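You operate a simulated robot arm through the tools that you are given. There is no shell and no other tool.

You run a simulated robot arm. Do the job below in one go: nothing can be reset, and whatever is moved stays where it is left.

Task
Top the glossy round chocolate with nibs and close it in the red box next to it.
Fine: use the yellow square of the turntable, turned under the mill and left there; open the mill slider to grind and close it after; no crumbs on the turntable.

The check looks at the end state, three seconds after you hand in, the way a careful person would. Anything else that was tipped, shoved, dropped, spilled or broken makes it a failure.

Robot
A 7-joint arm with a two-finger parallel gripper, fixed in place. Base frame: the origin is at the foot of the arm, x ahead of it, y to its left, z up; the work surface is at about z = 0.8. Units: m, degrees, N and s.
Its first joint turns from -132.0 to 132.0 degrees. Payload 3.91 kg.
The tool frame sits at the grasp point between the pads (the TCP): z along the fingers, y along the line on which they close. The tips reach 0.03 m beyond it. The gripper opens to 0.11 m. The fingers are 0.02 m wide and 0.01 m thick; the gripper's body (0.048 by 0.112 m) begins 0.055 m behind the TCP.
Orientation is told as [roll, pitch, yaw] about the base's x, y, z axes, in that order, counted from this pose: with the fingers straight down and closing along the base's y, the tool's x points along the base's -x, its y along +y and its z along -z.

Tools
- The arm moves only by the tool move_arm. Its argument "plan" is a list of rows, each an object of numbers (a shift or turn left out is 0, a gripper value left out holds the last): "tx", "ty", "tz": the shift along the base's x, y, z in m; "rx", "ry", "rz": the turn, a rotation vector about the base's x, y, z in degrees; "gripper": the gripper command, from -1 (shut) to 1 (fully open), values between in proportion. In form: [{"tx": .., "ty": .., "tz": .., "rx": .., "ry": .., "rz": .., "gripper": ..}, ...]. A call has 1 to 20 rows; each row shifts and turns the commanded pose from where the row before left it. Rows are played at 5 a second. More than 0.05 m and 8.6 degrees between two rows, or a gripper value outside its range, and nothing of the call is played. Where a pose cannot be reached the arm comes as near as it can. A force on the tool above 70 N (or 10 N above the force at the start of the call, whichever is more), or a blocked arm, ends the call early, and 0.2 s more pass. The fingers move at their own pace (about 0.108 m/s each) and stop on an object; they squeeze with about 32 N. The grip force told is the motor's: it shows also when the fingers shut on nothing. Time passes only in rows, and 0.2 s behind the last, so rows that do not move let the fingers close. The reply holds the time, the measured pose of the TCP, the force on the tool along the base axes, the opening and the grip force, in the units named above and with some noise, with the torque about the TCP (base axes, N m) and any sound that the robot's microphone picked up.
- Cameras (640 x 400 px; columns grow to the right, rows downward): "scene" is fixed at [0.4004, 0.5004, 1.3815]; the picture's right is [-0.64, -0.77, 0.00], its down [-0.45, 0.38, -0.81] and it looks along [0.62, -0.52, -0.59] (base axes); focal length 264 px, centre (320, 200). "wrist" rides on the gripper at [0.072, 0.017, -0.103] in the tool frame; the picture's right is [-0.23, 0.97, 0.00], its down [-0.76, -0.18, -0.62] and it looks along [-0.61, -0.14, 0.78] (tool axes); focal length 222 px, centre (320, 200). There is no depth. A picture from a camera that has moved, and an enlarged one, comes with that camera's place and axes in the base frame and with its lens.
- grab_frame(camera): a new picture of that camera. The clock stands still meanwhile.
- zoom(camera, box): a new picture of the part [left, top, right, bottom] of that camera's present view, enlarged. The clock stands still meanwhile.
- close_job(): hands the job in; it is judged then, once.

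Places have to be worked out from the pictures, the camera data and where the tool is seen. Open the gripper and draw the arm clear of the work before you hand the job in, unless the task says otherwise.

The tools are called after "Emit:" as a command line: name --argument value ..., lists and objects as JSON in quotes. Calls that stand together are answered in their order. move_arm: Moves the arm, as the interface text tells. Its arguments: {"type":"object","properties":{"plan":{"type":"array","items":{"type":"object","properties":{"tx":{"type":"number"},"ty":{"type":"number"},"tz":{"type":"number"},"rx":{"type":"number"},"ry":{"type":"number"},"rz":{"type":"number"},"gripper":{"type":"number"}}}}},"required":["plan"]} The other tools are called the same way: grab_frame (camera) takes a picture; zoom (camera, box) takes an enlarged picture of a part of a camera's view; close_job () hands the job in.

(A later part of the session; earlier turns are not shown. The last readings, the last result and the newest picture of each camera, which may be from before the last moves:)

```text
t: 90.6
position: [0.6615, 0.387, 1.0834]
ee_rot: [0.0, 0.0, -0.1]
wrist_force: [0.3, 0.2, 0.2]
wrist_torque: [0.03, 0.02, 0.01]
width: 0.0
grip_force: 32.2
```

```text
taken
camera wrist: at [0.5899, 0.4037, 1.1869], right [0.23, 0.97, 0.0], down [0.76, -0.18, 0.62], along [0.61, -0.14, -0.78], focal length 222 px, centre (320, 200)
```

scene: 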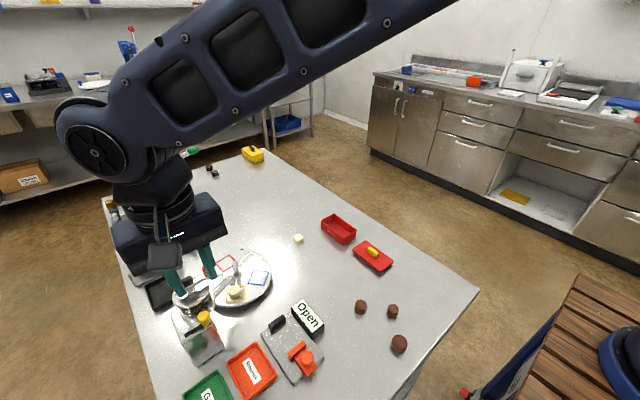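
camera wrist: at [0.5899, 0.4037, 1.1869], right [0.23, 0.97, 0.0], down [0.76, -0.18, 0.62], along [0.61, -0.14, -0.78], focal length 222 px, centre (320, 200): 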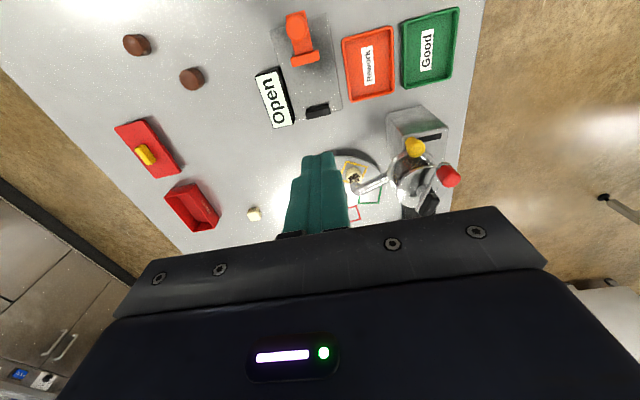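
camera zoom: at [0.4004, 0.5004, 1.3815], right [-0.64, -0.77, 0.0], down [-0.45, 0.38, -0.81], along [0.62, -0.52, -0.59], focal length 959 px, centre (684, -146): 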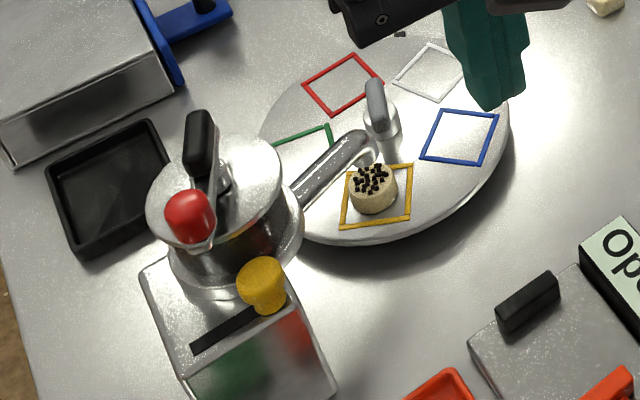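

The slider is closed, the nibs are in place and the plate is clean. There's no room to pick the chocolate directly under the spout. I'll turn the plate back by ~30°, pick it up there, and later return the yellow square under the mill. First I go above the T-bar with yaw 162°.

Emit:
move_arm --plan '[{"tx": 0.0104, "rz": 8.1, "gripper": -0.4}, {"tx": 0.0104, "rz": 8.1}, {"tx": 0.0104, "rz": 8.1}, {"tx": 0.0104, "rz": 8.1}, {"tx": 0.0104, "rz": 8.1}, {"tx": 0.0104, "rz": 8.1}, {"tx": 0.0104, "rz": 8.1}, {"tx": 0.0104, "rz": 8.1}, {"tx": 0.0104, "rz": 8.1}, {"tx": 0.0104, "rz": 8.1}, {"tx": 0.0104, "rz": 8.1}, {"tx": 0.0104, "rz": 8.1}, {"tx": 0.0104, "rz": 8.1}, {"tx": 0.0104, "rz": 8.1}, {"tx": 0.0104, "rz": 8.1}, {"tx": 0.0104, "rz": 8.1}, {"tx": 0.0104, "rz": 8.1}, {"tx": 0.0104, "rz": 8.1}, {"tx": 0.0104, "rz": 8.1}, {"tx": 0.0104, "rz": 8.1}]'

Emit:
move_arm --plan '[{"tz": -0.03}, {"tz": -0.04}, {"tz": -0.04}, {"tz": -0.04}, {"tz": -0.02}, {"tz": -0.015}, {}]'

Emit:
zoom --camera "wrist" --box '[240, 90, 400, 210]'

Emit:
zoom --camera "scene" --box '[150, 200, 290, 310]'

```text
t: 94.8
position: [0.8695, 0.3883, 1.0819]
ee_rot: [-0.1, 0.0, 162.1]
wrist_force: [-0.3, 0.4, 0.4]
wrist_torque: [0.02, -0.02, 0.03]
width: 0.033
grip_force: 0.1
```

```text
t: 96.4
position: [0.8679, 0.3876, 0.8971]
ee_rot: [0.0, 0.0, 161.8]
wrist_force: [-0.5, 0.0, 1.1]
wrist_torque: [0.01, -0.04, -0.02]
width: 0.0326
grip_force: 0.1
```

```text
3.33 times, centred on (320, 150) of wrist
camera zoom: at [0.9324, 0.3499, 1.0015], right [-0.52, -0.86, 0.0], down [-0.67, 0.41, 0.62], along [-0.53, 0.32, -0.78], focal length 740 px, centre (320, 367)
```

zoom: 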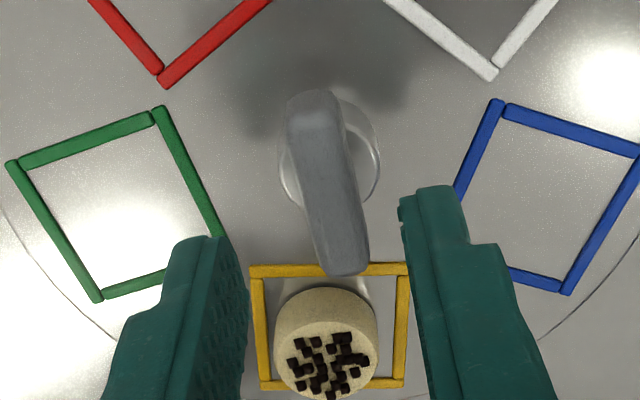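

```text
3.64 times, centred on (220, 255) of scene
camera zoom: at [0.4004, 0.5004, 1.3815], right [-0.64, -0.77, 0.0], down [-0.45, 0.38, -0.81], along [0.62, -0.52, -0.59], focal length 959 px, centre (684, 0)
```

zoom: 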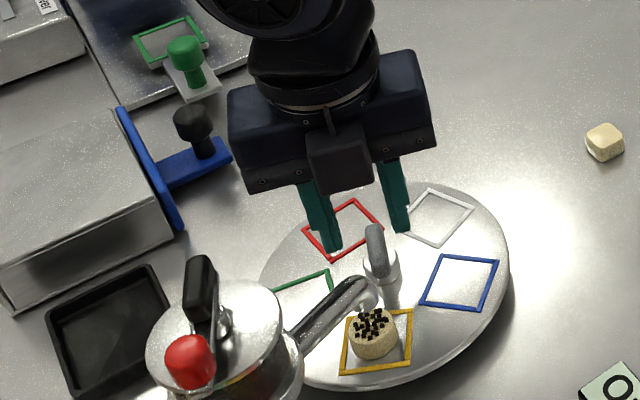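

The bar is between the fingers, so I'll fine-align, descend and grip it.

Emit:
move_arm --plan '[{"tx": 0.0018, "ty": -0.002, "tz": -0.012}, {"tz": -0.0115}, {}, {"gripper": -0.55}, {"gripper": -0.65}, {"gripper": -0.75}, {"gripper": -0.85}, {}]'

Emit:
zoom --camera "wrist" --box '[240, 90, 400, 210]'

Emit:
zoom --camera "scene" --box '[205, 255, 275, 310]'

```text
t: 98.2
position: [0.8698, 0.3868, 0.8733]
ee_rot: [-0.1, 0.0, 161.9]
wrist_force: [-4.6, -9.2, 0.2]
wrist_torque: [-0.16, 0.25, -0.02]
width: 0.0133
grip_force: 5.6
```

```text
3.33 times, centred on (320, 150) of wrist
camera zoom: at [0.9336, 0.3475, 0.9779], right [-0.52, -0.85, 0.0], down [-0.67, 0.41, 0.62], along [-0.53, 0.32, -0.78], focal length 740 px, centre (320, 367)
```

zoom: 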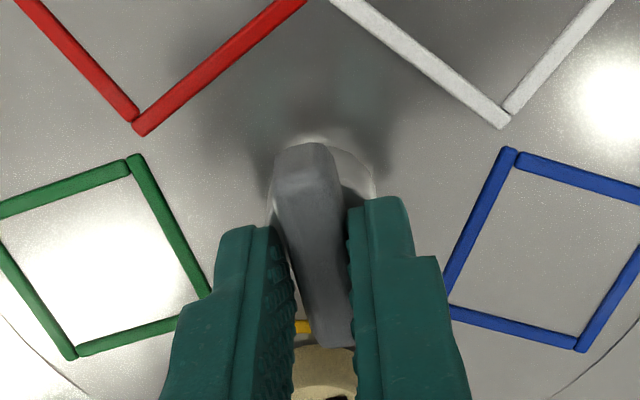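

```text
7.27 times, centred on (240, 282) of scene
camera zoom: at [0.4004, 0.5004, 1.3815], right [-0.64, -0.77, 0.0], down [-0.45, 0.38, -0.81], along [0.62, -0.52, -0.59], focal length 1917 px, centre (902, -400)
```

zoom: 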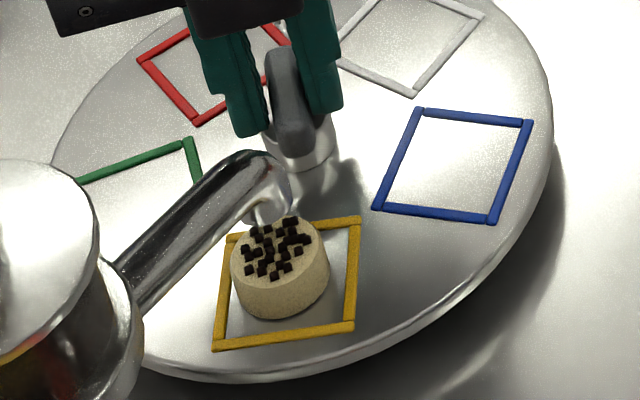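

It's still closing, so I'll finish the grip and then turn the plate counter-clockwise by 30° slowly.

Emit:
move_arm --plan '[{"ty": -0.0008, "gripper": -0.9}, {}, {"rz": 1.5}, {"rz": 2.5}, {"rz": 3}, {"rz": 3.5}, {"rz": 3.5}, {"rz": 3.5}, {"rz": 3.5}, {"rz": 3.5}, {"rz": 2.5}, {"rz": 1.5}, {"rz": 1.0}, {}]'

Emit:
zoom --camera "scene" --box '[195, 245, 285, 315]'

```text
t: 101.2
position: [0.8701, 0.3854, 0.8736]
ee_rot: [0.1, -0.1, -168.6]
wrist_force: [-23.2, -26.8, -2.4]
wrist_torque: [-0.62, 0.53, -0.01]
width: 0.012
grip_force: 45.9
```

```text
5.71 times, centred on (240, 280) of scene
camera zoom: at [0.4004, 0.5004, 1.3815], right [-0.64, -0.77, 0.0], down [-0.45, 0.38, -0.81], along [0.62, -0.52, -0.59], focal length 1506 px, centre (777, -257)
```

zoom: 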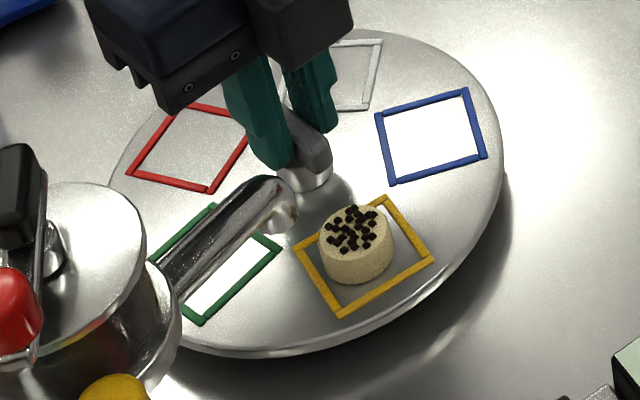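

The plate is turned and the nibs stayed in place; the chocolate is at about (0.813, 0.387), clear of the spout. I'll release, rise, and turn to yaw 90° above the chocolate with a 36 mm opening.

Emit:
move_arm --plan '[{"gripper": -0.7}, {"gripper": -0.35}, {}, {"tz": 0.02}, {"tz": 0.04}, {"tz": 0.04}, {"tz": 0.04}, {"tz": 0.02}, {}]'

Emit:
move_arm --plan '[{"rz": -7.8, "tx": -0.0043}, {"rz": -7.8, "tx": -0.0043}, {"rz": -7.8, "tx": -0.0043}, {"rz": -7.8, "tx": -0.0043}, {"rz": -7.8, "tx": -0.0043}, {"rz": -7.8, "tx": -0.0043}, {"rz": -7.8, "tx": -0.0043}, {"rz": -7.8, "tx": -0.0043}, {"rz": -7.8, "tx": -0.0043}, {"rz": -7.8, "tx": -0.0043}, {"rz": -7.8, "tx": -0.0043}, {"rz": -7.8, "tx": -0.0043}, {"rz": -7.8, "tx": -0.0043}, {}]'

Emit:
zoom --camera "wrist" --box '[220, 70, 420, 210]'

Emit:
zoom --camera "scene" --box '[150, 200, 290, 310]'

```text
t: 103.2
position: [0.8674, 0.3869, 1.0353]
ee_rot: [0.1, 0.0, -168.6]
wrist_force: [-0.8, -0.4, 0.1]
wrist_torque: [-0.03, 0.0, -0.01]
width: 0.0359
grip_force: 0.1
```

```text
t: 106.2
position: [0.8145, 0.3858, 1.0329]
ee_rot: [0.0, 0.0, 89.9]
wrist_force: [0.2, -0.7, -0.2]
wrist_torque: [0.02, 0.01, -0.01]
width: 0.0358
grip_force: 0.0
```

```text
2.86 times, centred on (320, 140) of wrist
camera zoom: at [0.7978, 0.3133, 1.1377], right [-0.97, 0.23, 0.0], down [0.18, 0.76, 0.62], along [0.14, 0.61, -0.78], focal length 635 px, centre (320, 371)
```

zoom: 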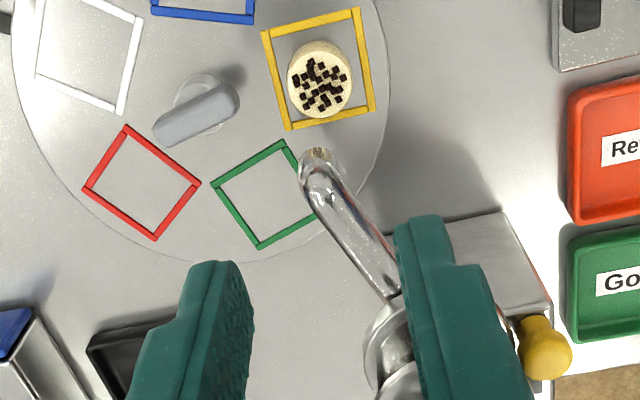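

```text
3.64 times, centred on (220, 255) of scene
camera zoom: at [0.4004, 0.5004, 1.3815], right [-0.64, -0.77, 0.0], down [-0.45, 0.38, -0.81], along [0.62, -0.52, -0.59], focal length 959 px, centre (684, 0)
```

zoom: 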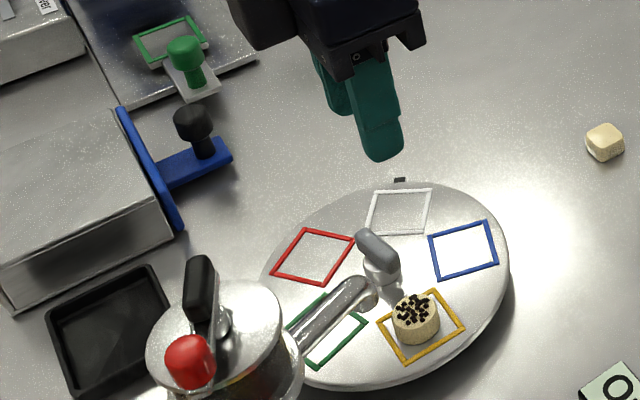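

The chocolate is at about (0.8155, 0.388). I'll descend over it with the fingers split along x, checking at z≈0.89.

Emit:
move_arm --plan '[{"tx": 0.0007, "ty": -0.001, "tz": -0.04}, {"tz": -0.04}, {"tz": -0.04}, {"tz": -0.02}, {}]'

Emit:
zoom --camera "wrist" --box '[240, 90, 400, 210]'

Emit:
zoom --camera "scene" --box '[195, 225, 295, 305]'

```text
t: 107.4
position: [0.8145, 0.3864, 0.8935]
ee_rot: [0.1, 0.0, 90.0]
wrist_force: [0.3, 0.6, -0.4]
wrist_torque: [0.01, -0.01, 0.0]
width: 0.036
grip_force: 0.0
```

```text
3.33 times, centred on (320, 150) of wrist
camera zoom: at [0.7982, 0.3132, 0.9977], right [-0.97, 0.23, 0.0], down [0.18, 0.76, 0.62], along [0.14, 0.61, -0.78], focal length 740 px, centre (320, 367)
```

zoom: 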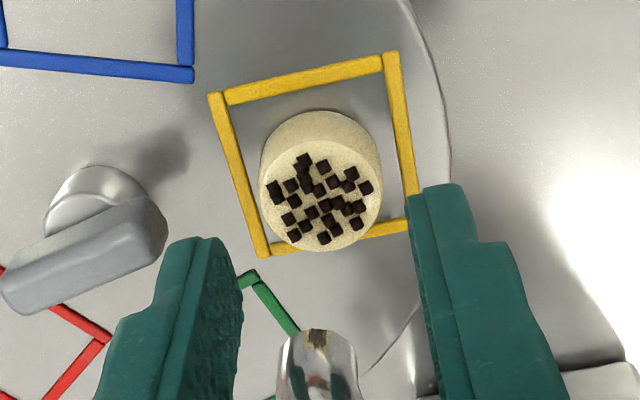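

```text
5.00 times, centred on (245, 265) of scene
camera zoom: at [0.4004, 0.5004, 1.3815], right [-0.64, -0.77, 0.0], down [-0.45, 0.38, -0.81], along [0.62, -0.52, -0.59], focal length 1318 px, centre (695, -125)
```

zoom: 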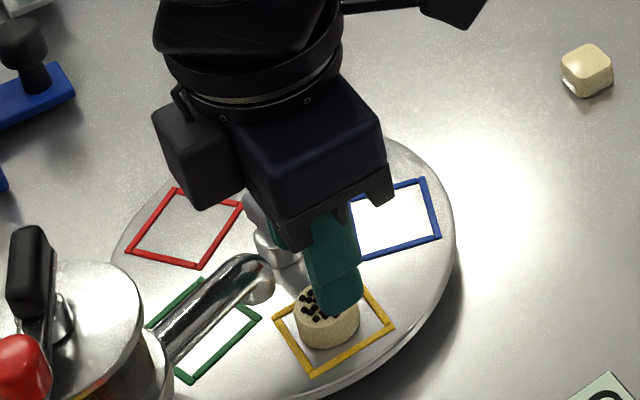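

The chocolate is centred at (0.815, 0.385) between the fingers. I'll lower to the same grasp height as before and close gently.

Emit:
move_arm --plan '[{"tx": 0.0005, "ty": -0.002, "tz": -0.012}, {"tz": -0.01}, {"tz": -0.0075}, {}, {"gripper": -0.45}, {"gripper": -0.52}, {"gripper": -0.58}, {}, {}]'

Emit:
zoom --camera "wrist" --box '[240, 90, 400, 210]'

Emit:
zoom --camera "scene" --box '[195, 225, 295, 305]'

```text
t: 109.4
position: [0.8146, 0.3825, 0.8644]
ee_rot: [0.0, 0.0, 90.0]
wrist_force: [-0.1, -0.4, 0.8]
wrist_torque: [-0.03, 0.01, 0.0]
width: 0.0253
grip_force: 31.5
```

```text
3.33 times, centred on (320, 150) of wrist
camera zoom: at [0.7981, 0.3098, 0.9684], right [-0.97, 0.23, 0.0], down [0.18, 0.76, 0.62], along [0.14, 0.61, -0.78], focal length 740 px, centre (320, 367)
```

zoom: 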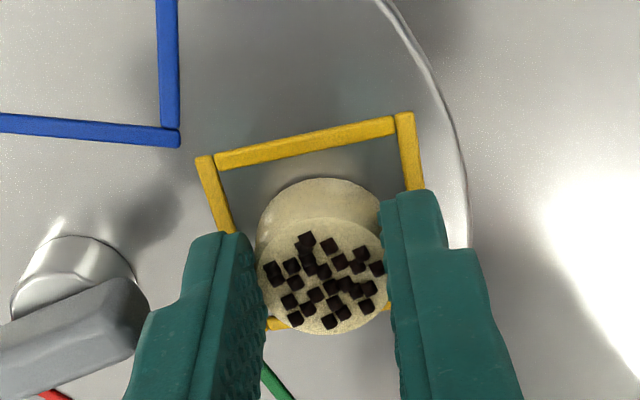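

```text
5.00 times, centred on (245, 265) of scene
camera zoom: at [0.4004, 0.5004, 1.3815], right [-0.64, -0.77, 0.0], down [-0.45, 0.38, -0.81], along [0.62, -0.52, -0.59], focal length 1318 px, centre (695, -125)
```

zoom: 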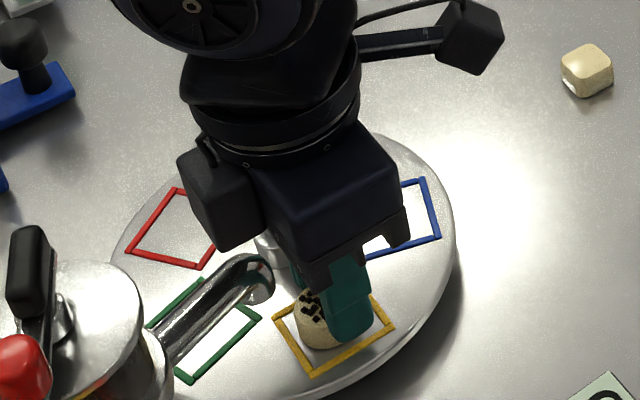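

It's gripped (25.3 mm) with the nibs intact. I'll lift slowly, drifting away from the spout, then carry it toward the red box.

Emit:
move_arm --plan '[{"tz": 0.003}, {"tz": 0.005, "ty": -0.004}, {"tz": 0.008, "ty": -0.008}, {"tz": 0.012, "ty": -0.012}, {"tz": 0.02, "ty": -0.016}, {"tz": 0.022, "ty": -0.02}, {"tz": 0.02, "ty": -0.022, "tx": 0.002}, {"tz": 0.012, "ty": -0.022, "tx": 0.003}, {"ty": -0.022, "tx": 0.004}, {"ty": -0.022, "tx": 0.005}, {"ty": -0.02, "tx": 0.005}, {"ty": -0.018, "tx": 0.005}, {"ty": -0.01}, {}]'

Emit:
grab_frame --camera "wrist"

Emit:
zoom --camera "scene" --box '[260, 160, 420, 280]'

Emit:
zoom --camera "scene" --box '[195, 235, 285, 310]'

```text
t: 112.4
position: [0.8396, 0.1859, 0.9667]
ee_rot: [-0.1, 0.0, 90.1]
wrist_force: [-0.1, 0.4, 0.3]
wrist_torque: [-0.01, -0.01, 0.02]
width: 0.0256
grip_force: 31.7
```

```text
taken
camera wrist: at [0.8228, 0.1141, 1.07], right [-0.97, 0.23, 0.0], down [0.18, 0.76, 0.62], along [0.14, 0.61, -0.78], focal length 222 px, centre (320, 200)
```

wrist: 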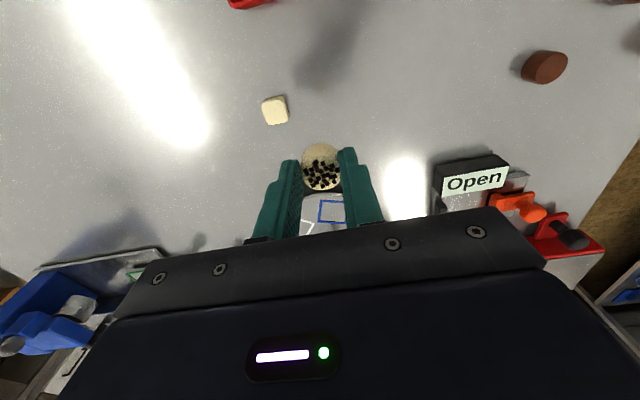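

```text
3.33 times, centred on (340, 220) of scene
camera zoom: at [0.4004, 0.5004, 1.3815], right [-0.64, -0.77, 0.0], down [-0.45, 0.38, -0.81], along [0.62, -0.52, -0.59], focal length 879 px, centre (253, 133)
```

zoom: 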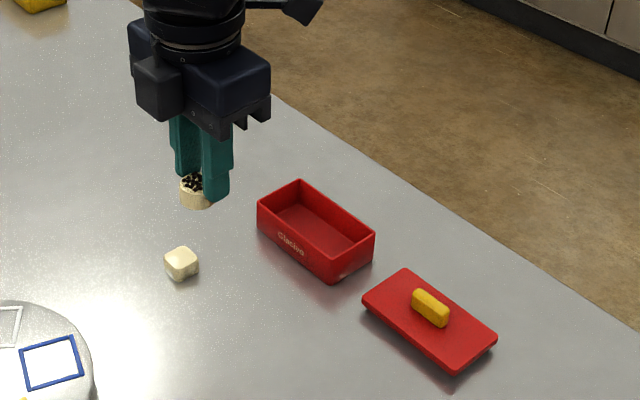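

```text
5.33 times, centred on (240, 272) of scene
camera zoom: at [0.4004, 0.5004, 1.3815], right [-0.64, -0.77, 0.0], down [-0.45, 0.38, -0.81], along [0.62, -0.52, -0.59], focal length 1406 px, centre (747, -187)
```

zoom: 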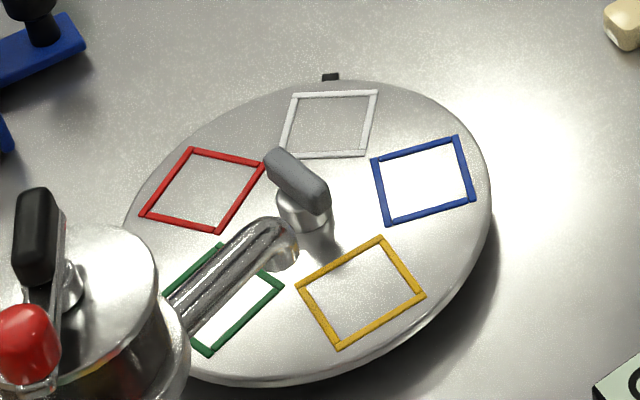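

The turntable is clean. From the scene view the box spans x≈0.788–0.892 and y≈0.030–0.083, with its rim at z≈0.826. I'll carry the chocolate above its centre and check with the wrist camera.

Emit:
move_arm --plan '[{"ty": -0.02}, {"ty": -0.025}, {"ty": -0.025}, {"ty": -0.025}, {"ty": -0.02}, {"ty": -0.013, "tz": -0.01}, {"tz": -0.02}, {}]'

Emit:
zoom --camera "wrist" --box '[220, 70, 420, 210]'

Emit:
zoom --camera "scene" --box '[290, 170, 410, 280]'

```text
t: 114.2
position: [0.84, 0.0589, 0.9369]
ee_rot: [-0.1, 0.0, 90.0]
wrist_force: [0.1, -0.2, -0.3]
wrist_torque: [0.01, -0.04, -0.04]
width: 0.0257
grip_force: 32.0
```

```text
2.86 times, centred on (320, 140) of wrist
camera zoom: at [0.8237, -0.0136, 1.0406], right [-0.97, 0.23, 0.0], down [0.18, 0.76, 0.62], along [0.14, 0.61, -0.78], focal length 635 px, centre (320, 371)
```

zoom: 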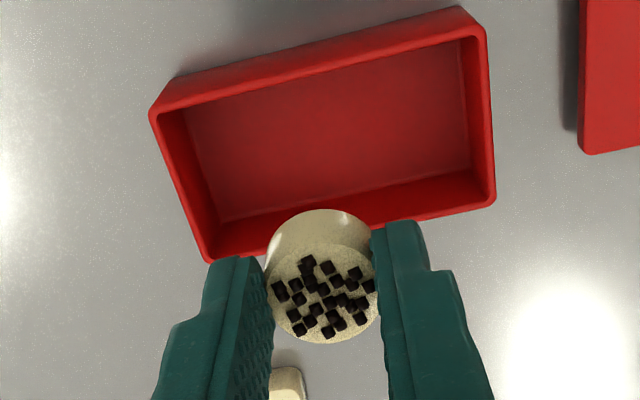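

```text
3.64 times, centred on (350, 225) of scene
camera zoom: at [0.4004, 0.5004, 1.3815], right [-0.64, -0.77, 0.0], down [-0.45, 0.38, -0.81], along [0.62, -0.52, -0.59], focal length 959 px, centre (211, 109)
```

zoom: 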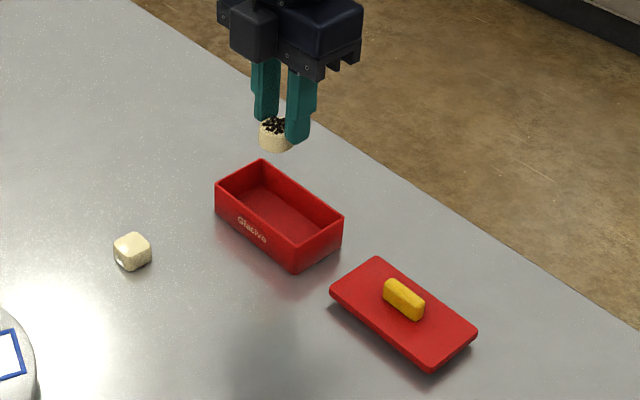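

Combining both views, the box centre is at (0.8375, 0.061) and the rim at z≈0.832. I'll align and lower the chocolate into the box, slowly near the floor.

Emit:
move_arm --plan '[{"tx": -0.002, "ty": 0.002, "tz": -0.02}, {"tz": -0.025}, {"tz": -0.02}, {"tz": -0.015}, {"tz": -0.005}, {}]'

Emit:
zoom --camera "wrist" --box '[220, 70, 420, 210]'

Emit:
zoom --camera "scene" --box '[290, 190, 390, 260]'

```text
t: 115.6
position: [0.8382, 0.0612, 0.8511]
ee_rot: [0.0, 0.0, 90.0]
wrist_force: [-0.1, 0.7, -0.1]
wrist_torque: [0.01, -0.03, -0.04]
width: 0.0253
grip_force: 31.4
```

```text
2.86 times, centred on (320, 140) of wrist
camera zoom: at [0.8204, -0.0111, 0.955], right [-0.97, 0.23, 0.0], down [0.18, 0.76, 0.62], along [0.14, 0.61, -0.78], focal length 635 px, centre (320, 371)
```

zoom: 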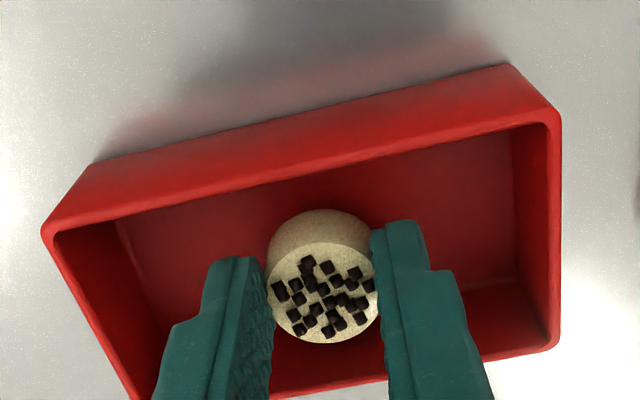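

```text
5.71 times, centred on (340, 225) of scene
camera zoom: at [0.4004, 0.5004, 1.3815], right [-0.64, -0.77, 0.0], down [-0.45, 0.38, -0.81], along [0.62, -0.52, -0.59], focal length 1506 px, centre (206, 57)
```

zoom: 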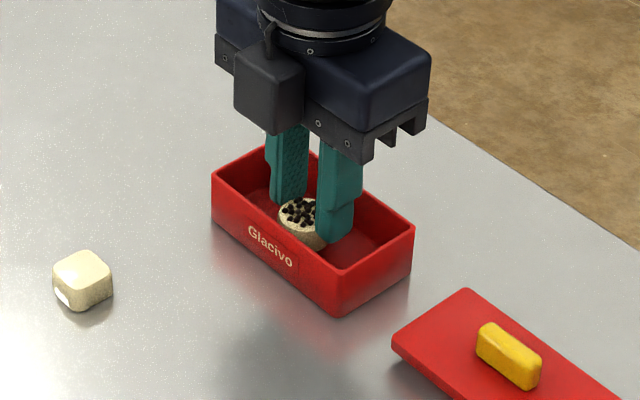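

Inside the box with good margins. I'll lower in small steps to touch the floor.

Emit:
move_arm --plan '[{"tz": -0.002}, {"tz": -0.0015}, {"tz": -0.001}, {}]'

```text
t: 116.6
position: [0.8364, 0.0605, 0.8466]
ee_rot: [0.0, -0.1, 90.0]
wrist_force: [0.5, 0.1, 0.3]
wrist_torque: [-0.01, -0.01, 0.0]
width: 0.0256
grip_force: 32.0
```

Emit:
move_arm --plan '[{"tz": -0.001}, {"tz": -0.001}, {}]'

```text
t: 117.4
position: [0.8378, 0.0606, 0.8448]
ee_rot: [0.1, 0.0, 90.0]
wrist_force: [-0.8, 0.3, 1.1]
wrist_torque: [0.03, 0.09, 0.01]
width: 0.0258
grip_force: 32.0
```

Emit:
move_arm --plan '[{"tz": -0.0008}, {}]'

```text
t: 118.0
position: [0.837, 0.0613, 0.8444]
ee_rot: [0.0, 0.0, 90.1]
wrist_force: [-2.8, 0.5, 5.6]
wrist_torque: [0.0, 0.16, 0.01]
width: 0.0253
grip_force: 32.4
```

The chocolate touches the floor (5.6 N). I'll release with a small opening and rise straight up.

Emit:
move_arm --plan '[{"gripper": -0.5}, {"gripper": -0.38}, {}, {"tz": 0.008}, {"tz": 0.02}, {"tz": 0.03}, {"tz": 0.04}, {"tz": 0.03}, {}]'

Emit:
zoom --camera "wrist" --box '[200, 50, 440, 210]'

Emit:
zoom --camera "scene" --box '[290, 190, 410, 280]'

```text
t: 120.0
position: [0.8375, 0.0598, 0.9739]
ee_rot: [0.0, 0.0, 90.0]
wrist_force: [-0.5, 0.5, -1.1]
wrist_torque: [-0.03, 0.0, -0.02]
width: 0.034
grip_force: 0.1
```

```text
2.50 times, centred on (320, 130) of wrist
camera zoom: at [0.8213, -0.0117, 1.0785], right [-0.97, 0.23, 0.0], down [0.18, 0.76, 0.62], along [0.14, 0.61, -0.78], focal length 555 px, centre (320, 375)
```

zoom: 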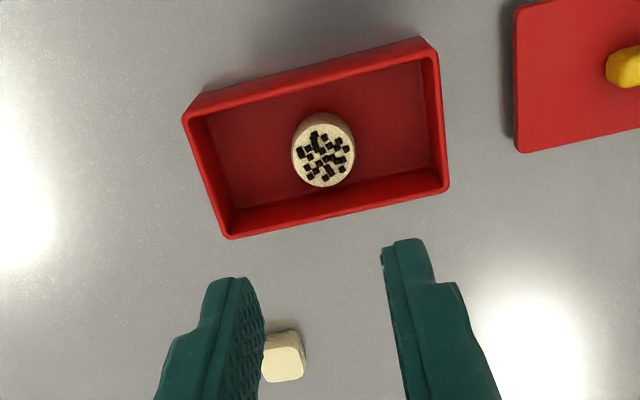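

```text
4.44 times, centred on (350, 235) of scene
camera zoom: at [0.4004, 0.5004, 1.3815], right [-0.64, -0.77, 0.0], down [-0.45, 0.38, -0.81], along [0.62, -0.52, -0.59], focal length 1172 px, centre (187, 44)
```

zoom: 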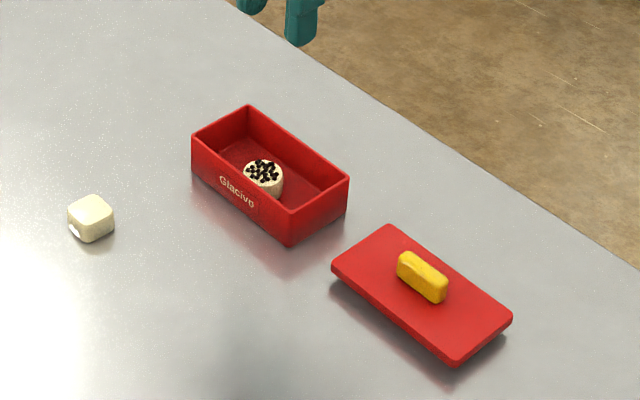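

The topped chocolate lies flat in the box. Next is the lid: I'll turn to yaw 0 and go above its yellow handle near (0.698, 0.055).

Emit:
move_arm --plan '[{"rz": -8.2, "tx": -0.0127, "tz": 0.005}, {"rz": -8.2, "tx": -0.0127, "tz": 0.005}, {"rz": -8.2, "tx": -0.0127, "tz": 0.005}, {"rz": -8.2, "tx": -0.0127, "tz": 0.005}, {"rz": -8.2, "tx": -0.0127}, {"rz": -8.2, "tx": -0.0127}, {"rz": -8.2, "tx": -0.0127}, {"rz": -8.2, "tx": -0.0127}, {"rz": -8.2, "tx": -0.0127}, {"rz": -8.2, "tx": -0.0127}, {"rz": -8.0, "tx": -0.0127}, {}]'

Emit:
grab_frame --camera "wrist"

Emit:
zoom --camera "scene" --box '[340, 230, 410, 280]'

```text
t: 122.6
position: [0.6967, 0.0611, 0.9921]
ee_rot: [0.1, 0.0, -0.1]
wrist_force: [0.4, 0.3, -0.4]
wrist_torque: [0.03, 0.02, -0.02]
width: 0.0341
grip_force: 0.1
```

```text
taken
camera wrist: at [0.6251, 0.0773, 1.0961], right [0.23, 0.97, 0.0], down [0.76, -0.18, 0.62], along [0.61, -0.14, -0.78], focal length 222 px, centre (320, 200)
```

wrist: 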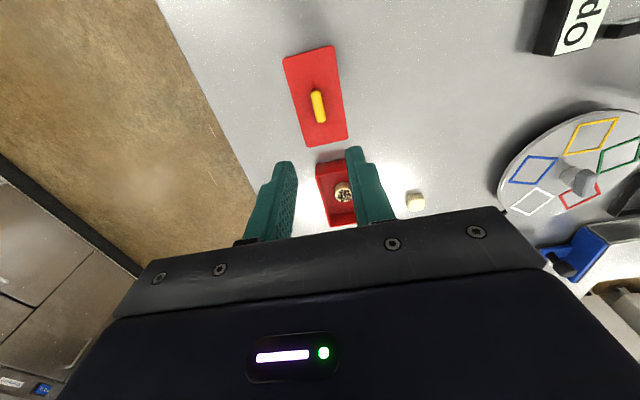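

```text
8.00 times, centred on (375, 255) of scene
camera zoom: at [0.4004, 0.5004, 1.3815], right [-0.64, -0.77, 0.0], down [-0.45, 0.38, -0.81], along [0.62, -0.52, -0.59], focal length 2109 px, centre (-120, -240)
```

zoom: 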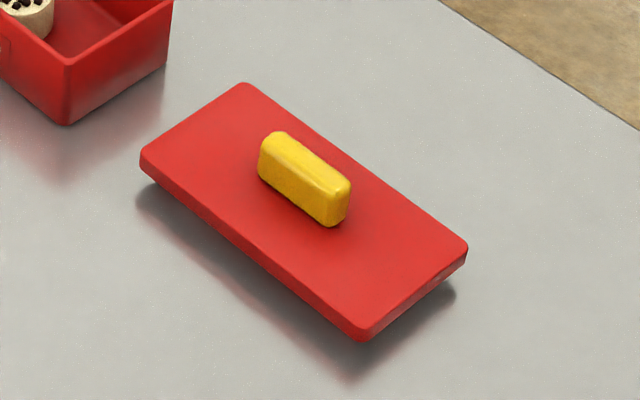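

The lid plate is raised, so it likely has an inner lip below that must fit into the box. I'll measure the lid and box accurately from the wrist camera.

Emit:
zoom --camera "wrist" --box '[265, 35, 375, 155]'

Emit:
zoom --camera "wrist" --box '[270, 130, 380, 240]'

```text
3.33 times, centred on (320, 95) of wrist
camera zoom: at [0.6251, 0.0773, 1.0961], right [0.23, 0.97, 0.0], down [0.76, -0.18, 0.62], along [0.61, -0.14, -0.78], focal length 740 px, centre (320, 550)
```

zoom: 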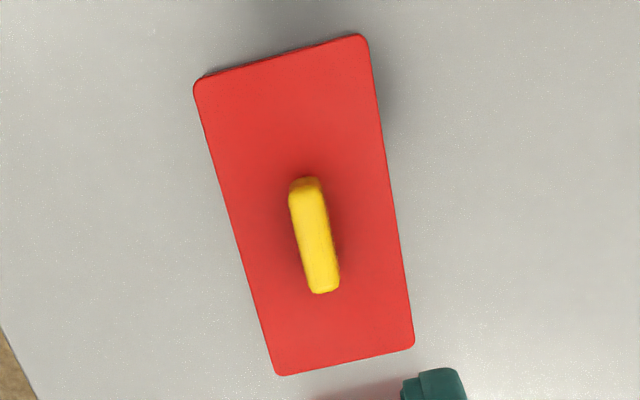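

```text
3.64 times, centred on (325, 185) of wrist
camera zoom: at [0.6251, 0.0773, 1.0961], right [0.23, 0.97, 0.0], down [0.76, -0.18, 0.62], along [0.61, -0.14, -0.78], focal length 808 px, centre (302, 254)
```

zoom: 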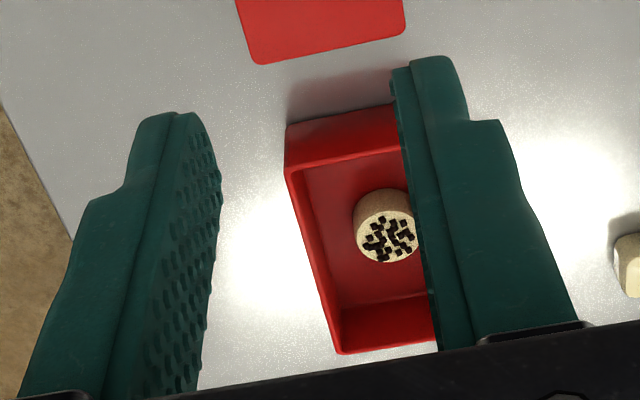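

Lid centre is about (0.699, 0.058), the same outline as the box (≈105×57 mm) and nearly parallel to it. The handle runs along x at z≈0.82–0.833. I'll descend over the handle with the fingers splitting along y.

Emit:
move_arm --plan '[{"tx": 0.002, "ty": -0.003, "tz": -0.03}, {"tz": -0.04}, {"tz": -0.03}, {}]'

Emit:
zoom --camera "wrist" --box '[240, 80, 400, 200]'

Emit:
zoom --camera "scene" --box '[320, 200, 420, 280]'

```text
t: 123.6
position: [0.6979, 0.057, 0.8925]
ee_rot: [0.1, 0.0, 0.0]
wrist_force: [-0.7, -0.3, 0.1]
wrist_torque: [-0.03, 0.0, -0.02]
width: 0.0343
grip_force: 0.0
```

```text
3.33 times, centred on (320, 140) of wrist
camera zoom: at [0.6265, 0.074, 0.9964], right [0.23, 0.97, 0.0], down [0.76, -0.18, 0.62], along [0.61, -0.14, -0.78], focal length 740 px, centre (320, 400)
```

zoom: 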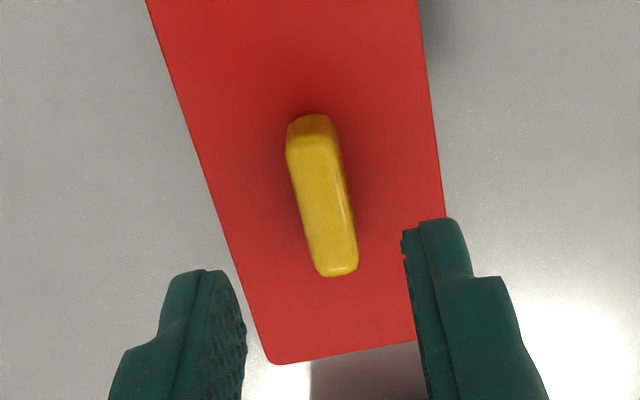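

```text
5.00 times, centred on (370, 240) of scene
camera zoom: at [0.4004, 0.5004, 1.3815], right [-0.64, -0.77, 0.0], down [-0.45, 0.38, -0.81], along [0.62, -0.52, -0.59], focal length 1318 px, centre (70, 0)
```

zoom: 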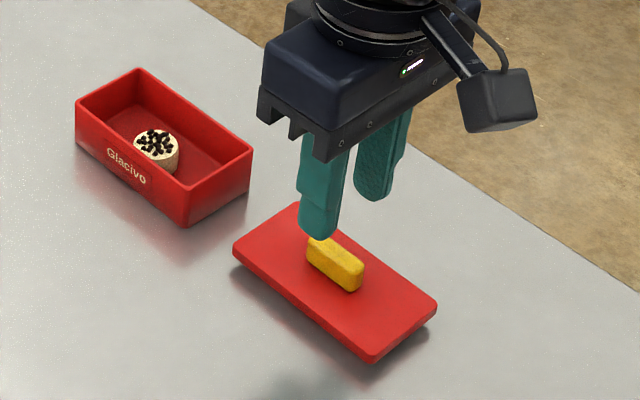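

The handle is centred between the fingers. I'll lower to z=0.850 and close on it.

Emit:
move_arm --plan '[{"tz": -0.02}, {"tz": -0.013}, {"tz": -0.008}, {}, {"gripper": -0.55}, {"gripper": -0.7}, {"gripper": -0.85}, {}, {}]'

Emit:
zoom --camera "wrist" --box '[240, 80, 400, 200]'

Emit:
zoom --camera "scene" --box '[320, 200, 420, 280]'

```text
t: 125.6
position: [0.6981, 0.0595, 0.8502]
ee_rot: [0.0, 0.1, 0.1]
wrist_force: [0.0, -0.4, 0.0]
wrist_torque: [0.0, -0.04, 0.01]
width: 0.0106
grip_force: 32.0
```

```text
3.33 times, centred on (320, 140) of wrist
camera zoom: at [0.6264, 0.0754, 0.955], right [0.23, 0.97, 0.0], down [0.76, -0.18, 0.62], along [0.61, -0.14, -0.78], focal length 740 px, centre (320, 400)
```

zoom: 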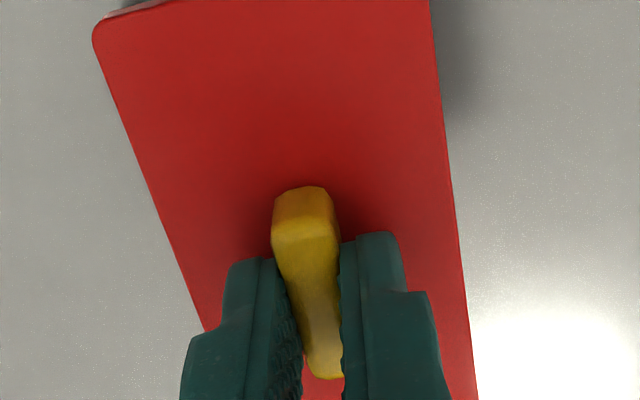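

```text
5.00 times, centred on (370, 240) of scene
camera zoom: at [0.4004, 0.5004, 1.3815], right [-0.64, -0.77, 0.0], down [-0.45, 0.38, -0.81], along [0.62, -0.52, -0.59], focal length 1318 px, centre (70, 0)
```

zoom: 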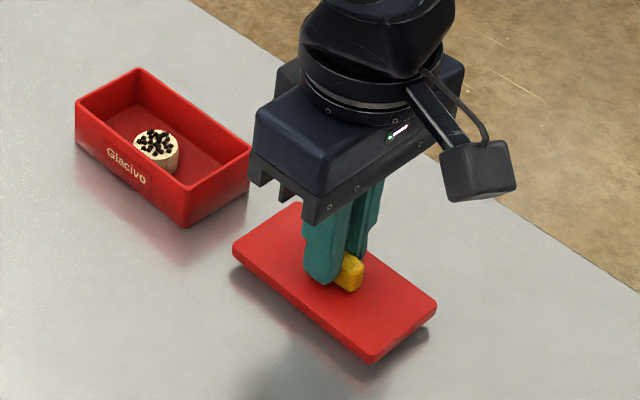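

The lid handle is gripped. Both cameras agree that the box is offset from the lid by (+0.1386, +0.0026). I'll lift the lid and carry it over the box, hovering to check alignment.

Emit:
move_arm --plan '[{"tz": 0.005}, {"tz": 0.02}, {"tz": 0.03}, {"tz": 0.025}, {"tx": 0.015, "ty": 0.0004}, {"tx": 0.02, "ty": 0.0004}, {"tx": 0.02, "ty": 0.0004}, {"tx": 0.02, "ty": 0.0004}, {"tx": 0.02, "ty": 0.0005}, {"tx": 0.02, "ty": 0.0005}, {"tx": 0.0156}, {"tx": 0.008, "rz": 0.6}, {}]'

Emit:
grab_frame --camera "wrist"

Emit:
zoom --camera "scene" --box '[290, 170, 390, 250]'

```text
t: 128.4
position: [0.8379, 0.0622, 0.9316]
ee_rot: [0.0, 0.1, 0.7]
wrist_force: [0.0, -0.2, 0.7]
wrist_torque: [-0.03, -0.02, -0.01]
width: 0.01
grip_force: 31.7
```

```text
taken
camera wrist: at [0.7657, 0.0764, 1.035], right [0.22, 0.98, 0.0], down [0.76, -0.17, 0.62], along [0.61, -0.14, -0.78], focal length 222 px, centre (320, 200)
```

wrist: 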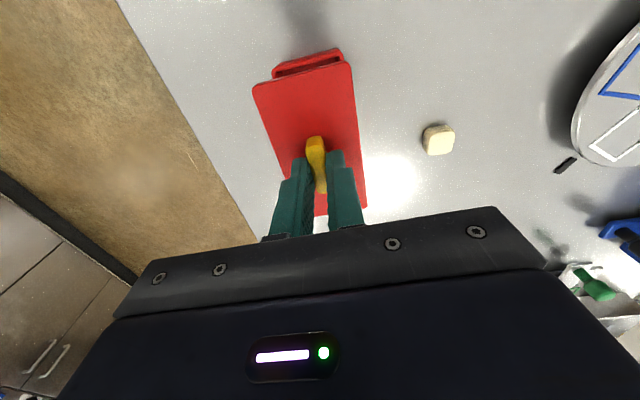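

```text
5.00 times, centred on (340, 210) of scene
camera zoom: at [0.4004, 0.5004, 1.3815], right [-0.64, -0.77, 0.0], down [-0.45, 0.38, -0.81], along [0.62, -0.52, -0.59], focal length 1318 px, centre (220, 150)
```

zoom: 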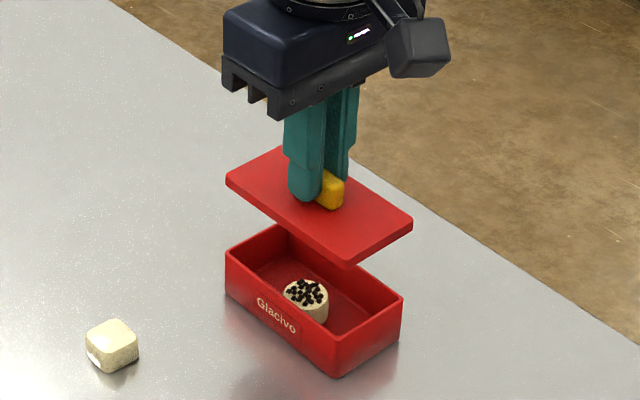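

The lid hangs level over the box. I'll lower to about 9 mm above the rim and compare edges at high zoom.

Emit:
move_arm --plan '[{"tz": -0.02}, {"tz": -0.015}, {"tz": -0.005}, {}]'

Emit:
zoom --camera "scene" --box '[325, 205, 375, 250]'

Emit:
zoom --camera "scene" --box '[325, 195, 375, 240]'

Emit:
zoom --camera "wrist" --box '[230, 20, 390, 140]'

```text
t: 129.4
position: [0.8399, 0.0597, 0.8907]
ee_rot: [0.0, 0.1, 0.5]
wrist_force: [0.3, -0.4, -0.2]
wrist_torque: [-0.03, 0.01, 0.0]
width: 0.0102
grip_force: 32.0
```

```text
8.89 times, centred on (350, 228) of scene
camera zoom: at [0.4004, 0.5004, 1.3815], right [-0.64, -0.77, 0.0], down [-0.45, 0.38, -0.81], along [0.62, -0.52, -0.59], focal length 2343 px, centre (53, -44)
```

zoom: 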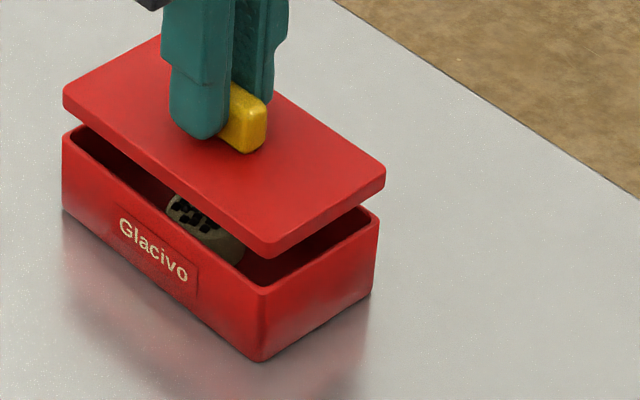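

```text
8.89 times, centred on (350, 218) of scene
camera zoom: at [0.4004, 0.5004, 1.3815], right [-0.64, -0.77, 0.0], down [-0.45, 0.38, -0.81], along [0.62, -0.52, -0.59], focal length 2343 px, centre (53, 44)
```

zoom: 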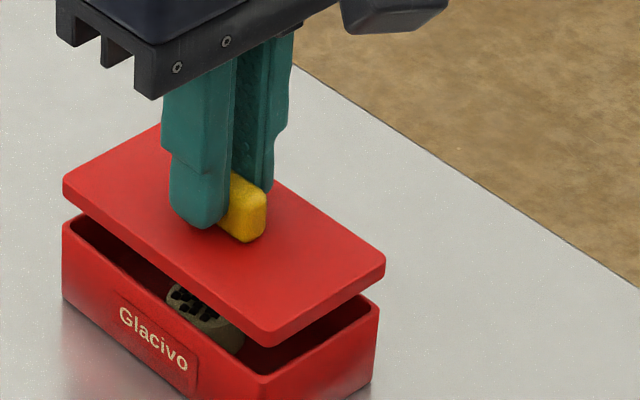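

```text
3.33 times, centred on (310, 80) of wrist
camera zoom: at [0.7667, 0.0756, 0.9945], right [0.22, 0.98, 0.0], down [0.76, -0.17, 0.62], along [0.61, -0.14, -0.78], focal length 740 px, centre (353, 600)
```

zoom: 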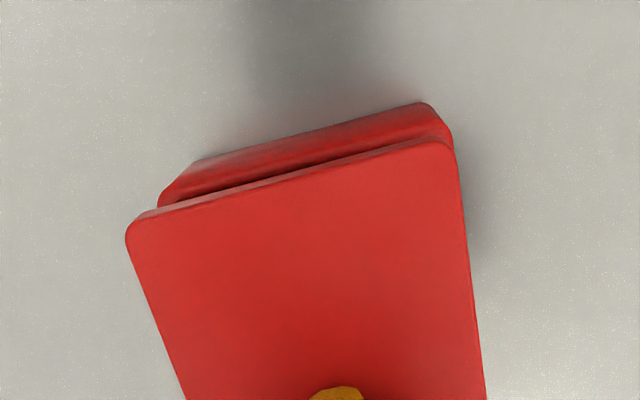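

Alignment looks within about 1–2 mm. I'll zoom in more closely on the corners and the underside of the lid.

Emit:
zoom --camera "scene" --box '[343, 222, 373, 246]'

Emit:
zoom --camera "scene" --box '[322, 208, 352, 232]'

Emit:
zoom --camera "wrist" --box '[255, 40, 385, 90]'

```text
16.00 times, centred on (358, 234) of scene
camera zoom: at [0.4004, 0.5004, 1.3815], right [-0.64, -0.77, 0.0], down [-0.45, 0.38, -0.81], along [0.62, -0.52, -0.59], focal length 4218 px, centre (-288, -344)
```

zoom: 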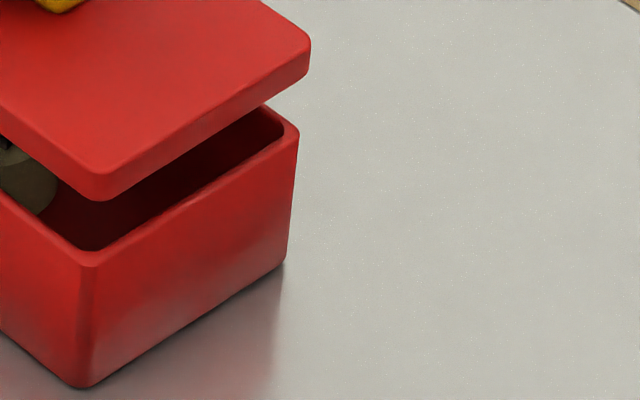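

```text
16.00 times, centred on (337, 220) of scene
camera zoom: at [0.4004, 0.5004, 1.3815], right [-0.64, -0.77, 0.0], down [-0.45, 0.38, -0.81], along [0.62, -0.52, -0.59], focal length 4218 px, centre (48, -120)
```

zoom: 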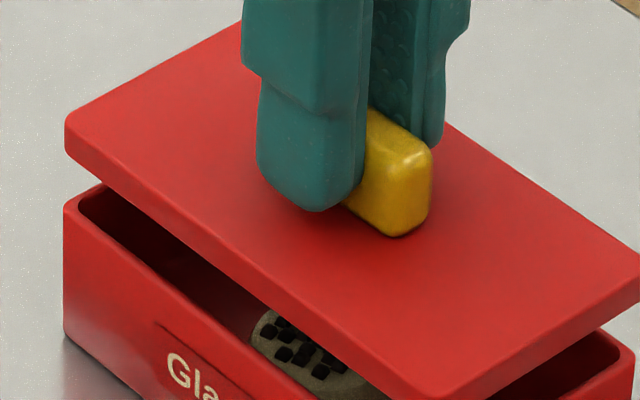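

```text
4.92 times, centred on (320, 65) of wrist
camera zoom: at [0.7667, 0.0756, 0.9945], right [0.22, 0.98, 0.0], down [0.76, -0.17, 0.62], along [0.61, -0.14, -0.78], focal length 1094 px, centre (320, 865)
```

zoom: 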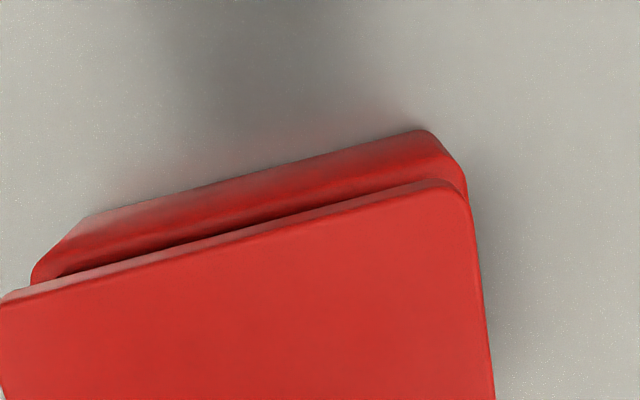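

The comparison shows the lid turned ~1.8° counter-clockwise relative to the box and ~1 mm short in x. I'll correct both and recheck.

Emit:
move_arm --plan '[{"tx": 0.0012, "rz": -1.8}, {}, {}]'

Emit:
zoom --camera "scene" --box '[343, 222, 373, 246]'

Emit:
zoom --camera "scene" --box '[322, 208, 352, 232]'

Emit:
zoom --camera "wrist" --box '[255, 40, 385, 90]'

```text
t: 130.2
position: [0.8404, 0.0596, 0.8906]
ee_rot: [0.1, 0.0, -1.1]
wrist_force: [-0.1, 0.2, 0.0]
wrist_torque: [-0.01, -0.04, -0.01]
width: 0.0103
grip_force: 32.3
```

```text
16.00 times, centred on (358, 234) of scene
camera zoom: at [0.4004, 0.5004, 1.3815], right [-0.64, -0.77, 0.0], down [-0.45, 0.38, -0.81], along [0.62, -0.52, -0.59], focal length 4218 px, centre (-288, -344)
```

zoom: 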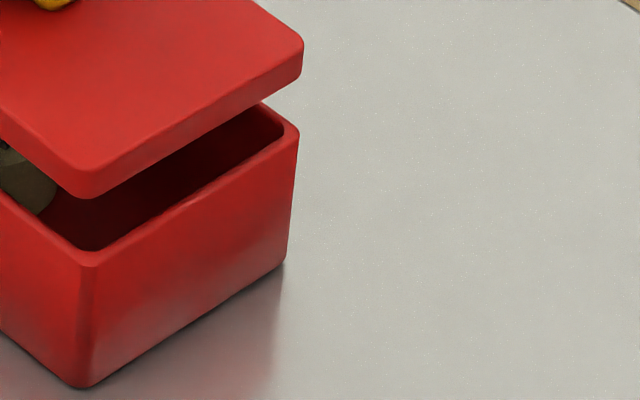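

```text
16.00 times, centred on (337, 220) of scene
camera zoom: at [0.4004, 0.5004, 1.3815], right [-0.64, -0.77, 0.0], down [-0.45, 0.38, -0.81], along [0.62, -0.52, -0.59], focal length 4218 px, centre (48, -120)
```

zoom: 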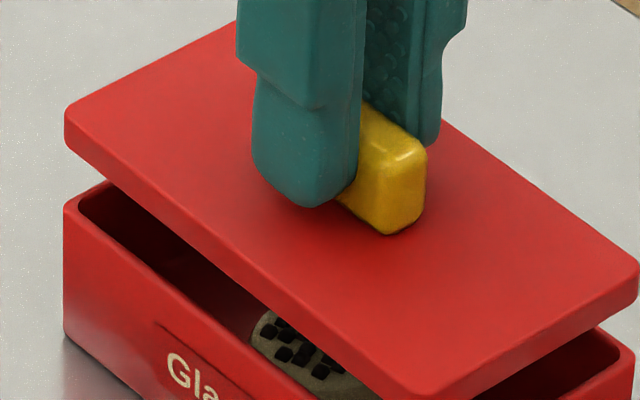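

```text
4.92 times, centred on (320, 65) of wrist
camera zoom: at [0.7684, 0.0779, 0.9946], right [0.25, 0.97, 0.0], down [0.76, -0.19, 0.62], along [0.6, -0.15, -0.78], focal length 1094 px, centre (320, 865)
```

zoom: 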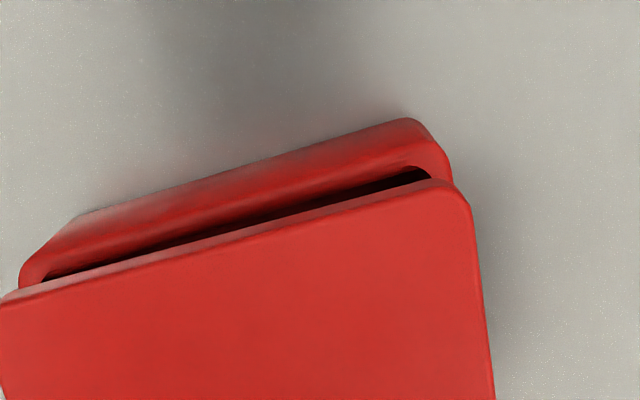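

Scene corners now match within ~0.5 mm. I'll verify the near end from the wrist camera with both corners in view.

Emit:
zoom --camera "wrist" --box '[245, 45, 365, 120]'

Emit:
zoom --camera "wrist" --box '[270, 120, 400, 240]'

```text
5.33 times, centred on (305, 82) of wrist
camera zoom: at [0.7684, 0.0779, 0.9946], right [0.25, 0.97, 0.0], down [0.76, -0.19, 0.62], along [0.6, -0.15, -0.78], focal length 1185 px, centre (400, 827)
```

zoom: 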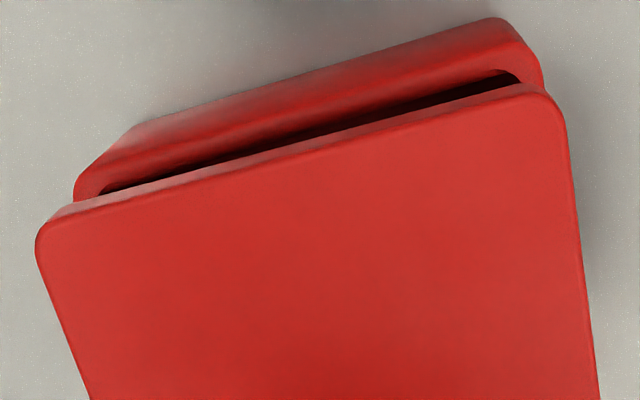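

```text
3.33 times, centred on (335, 180) of wrist
camera zoom: at [0.7684, 0.0779, 0.9946], right [0.25, 0.97, 0.0], down [0.76, -0.19, 0.62], along [0.6, -0.15, -0.78], focal length 740 px, centre (270, 267)
```

zoom: 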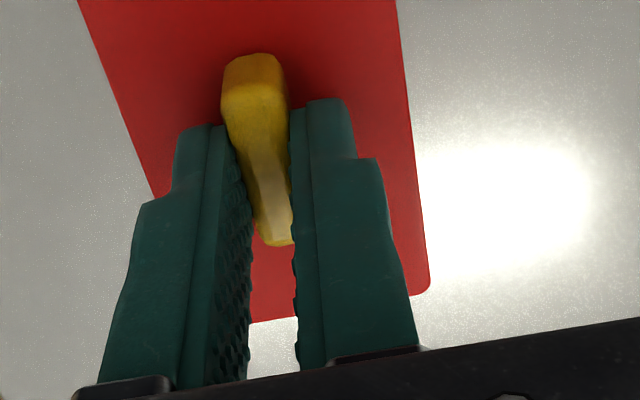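

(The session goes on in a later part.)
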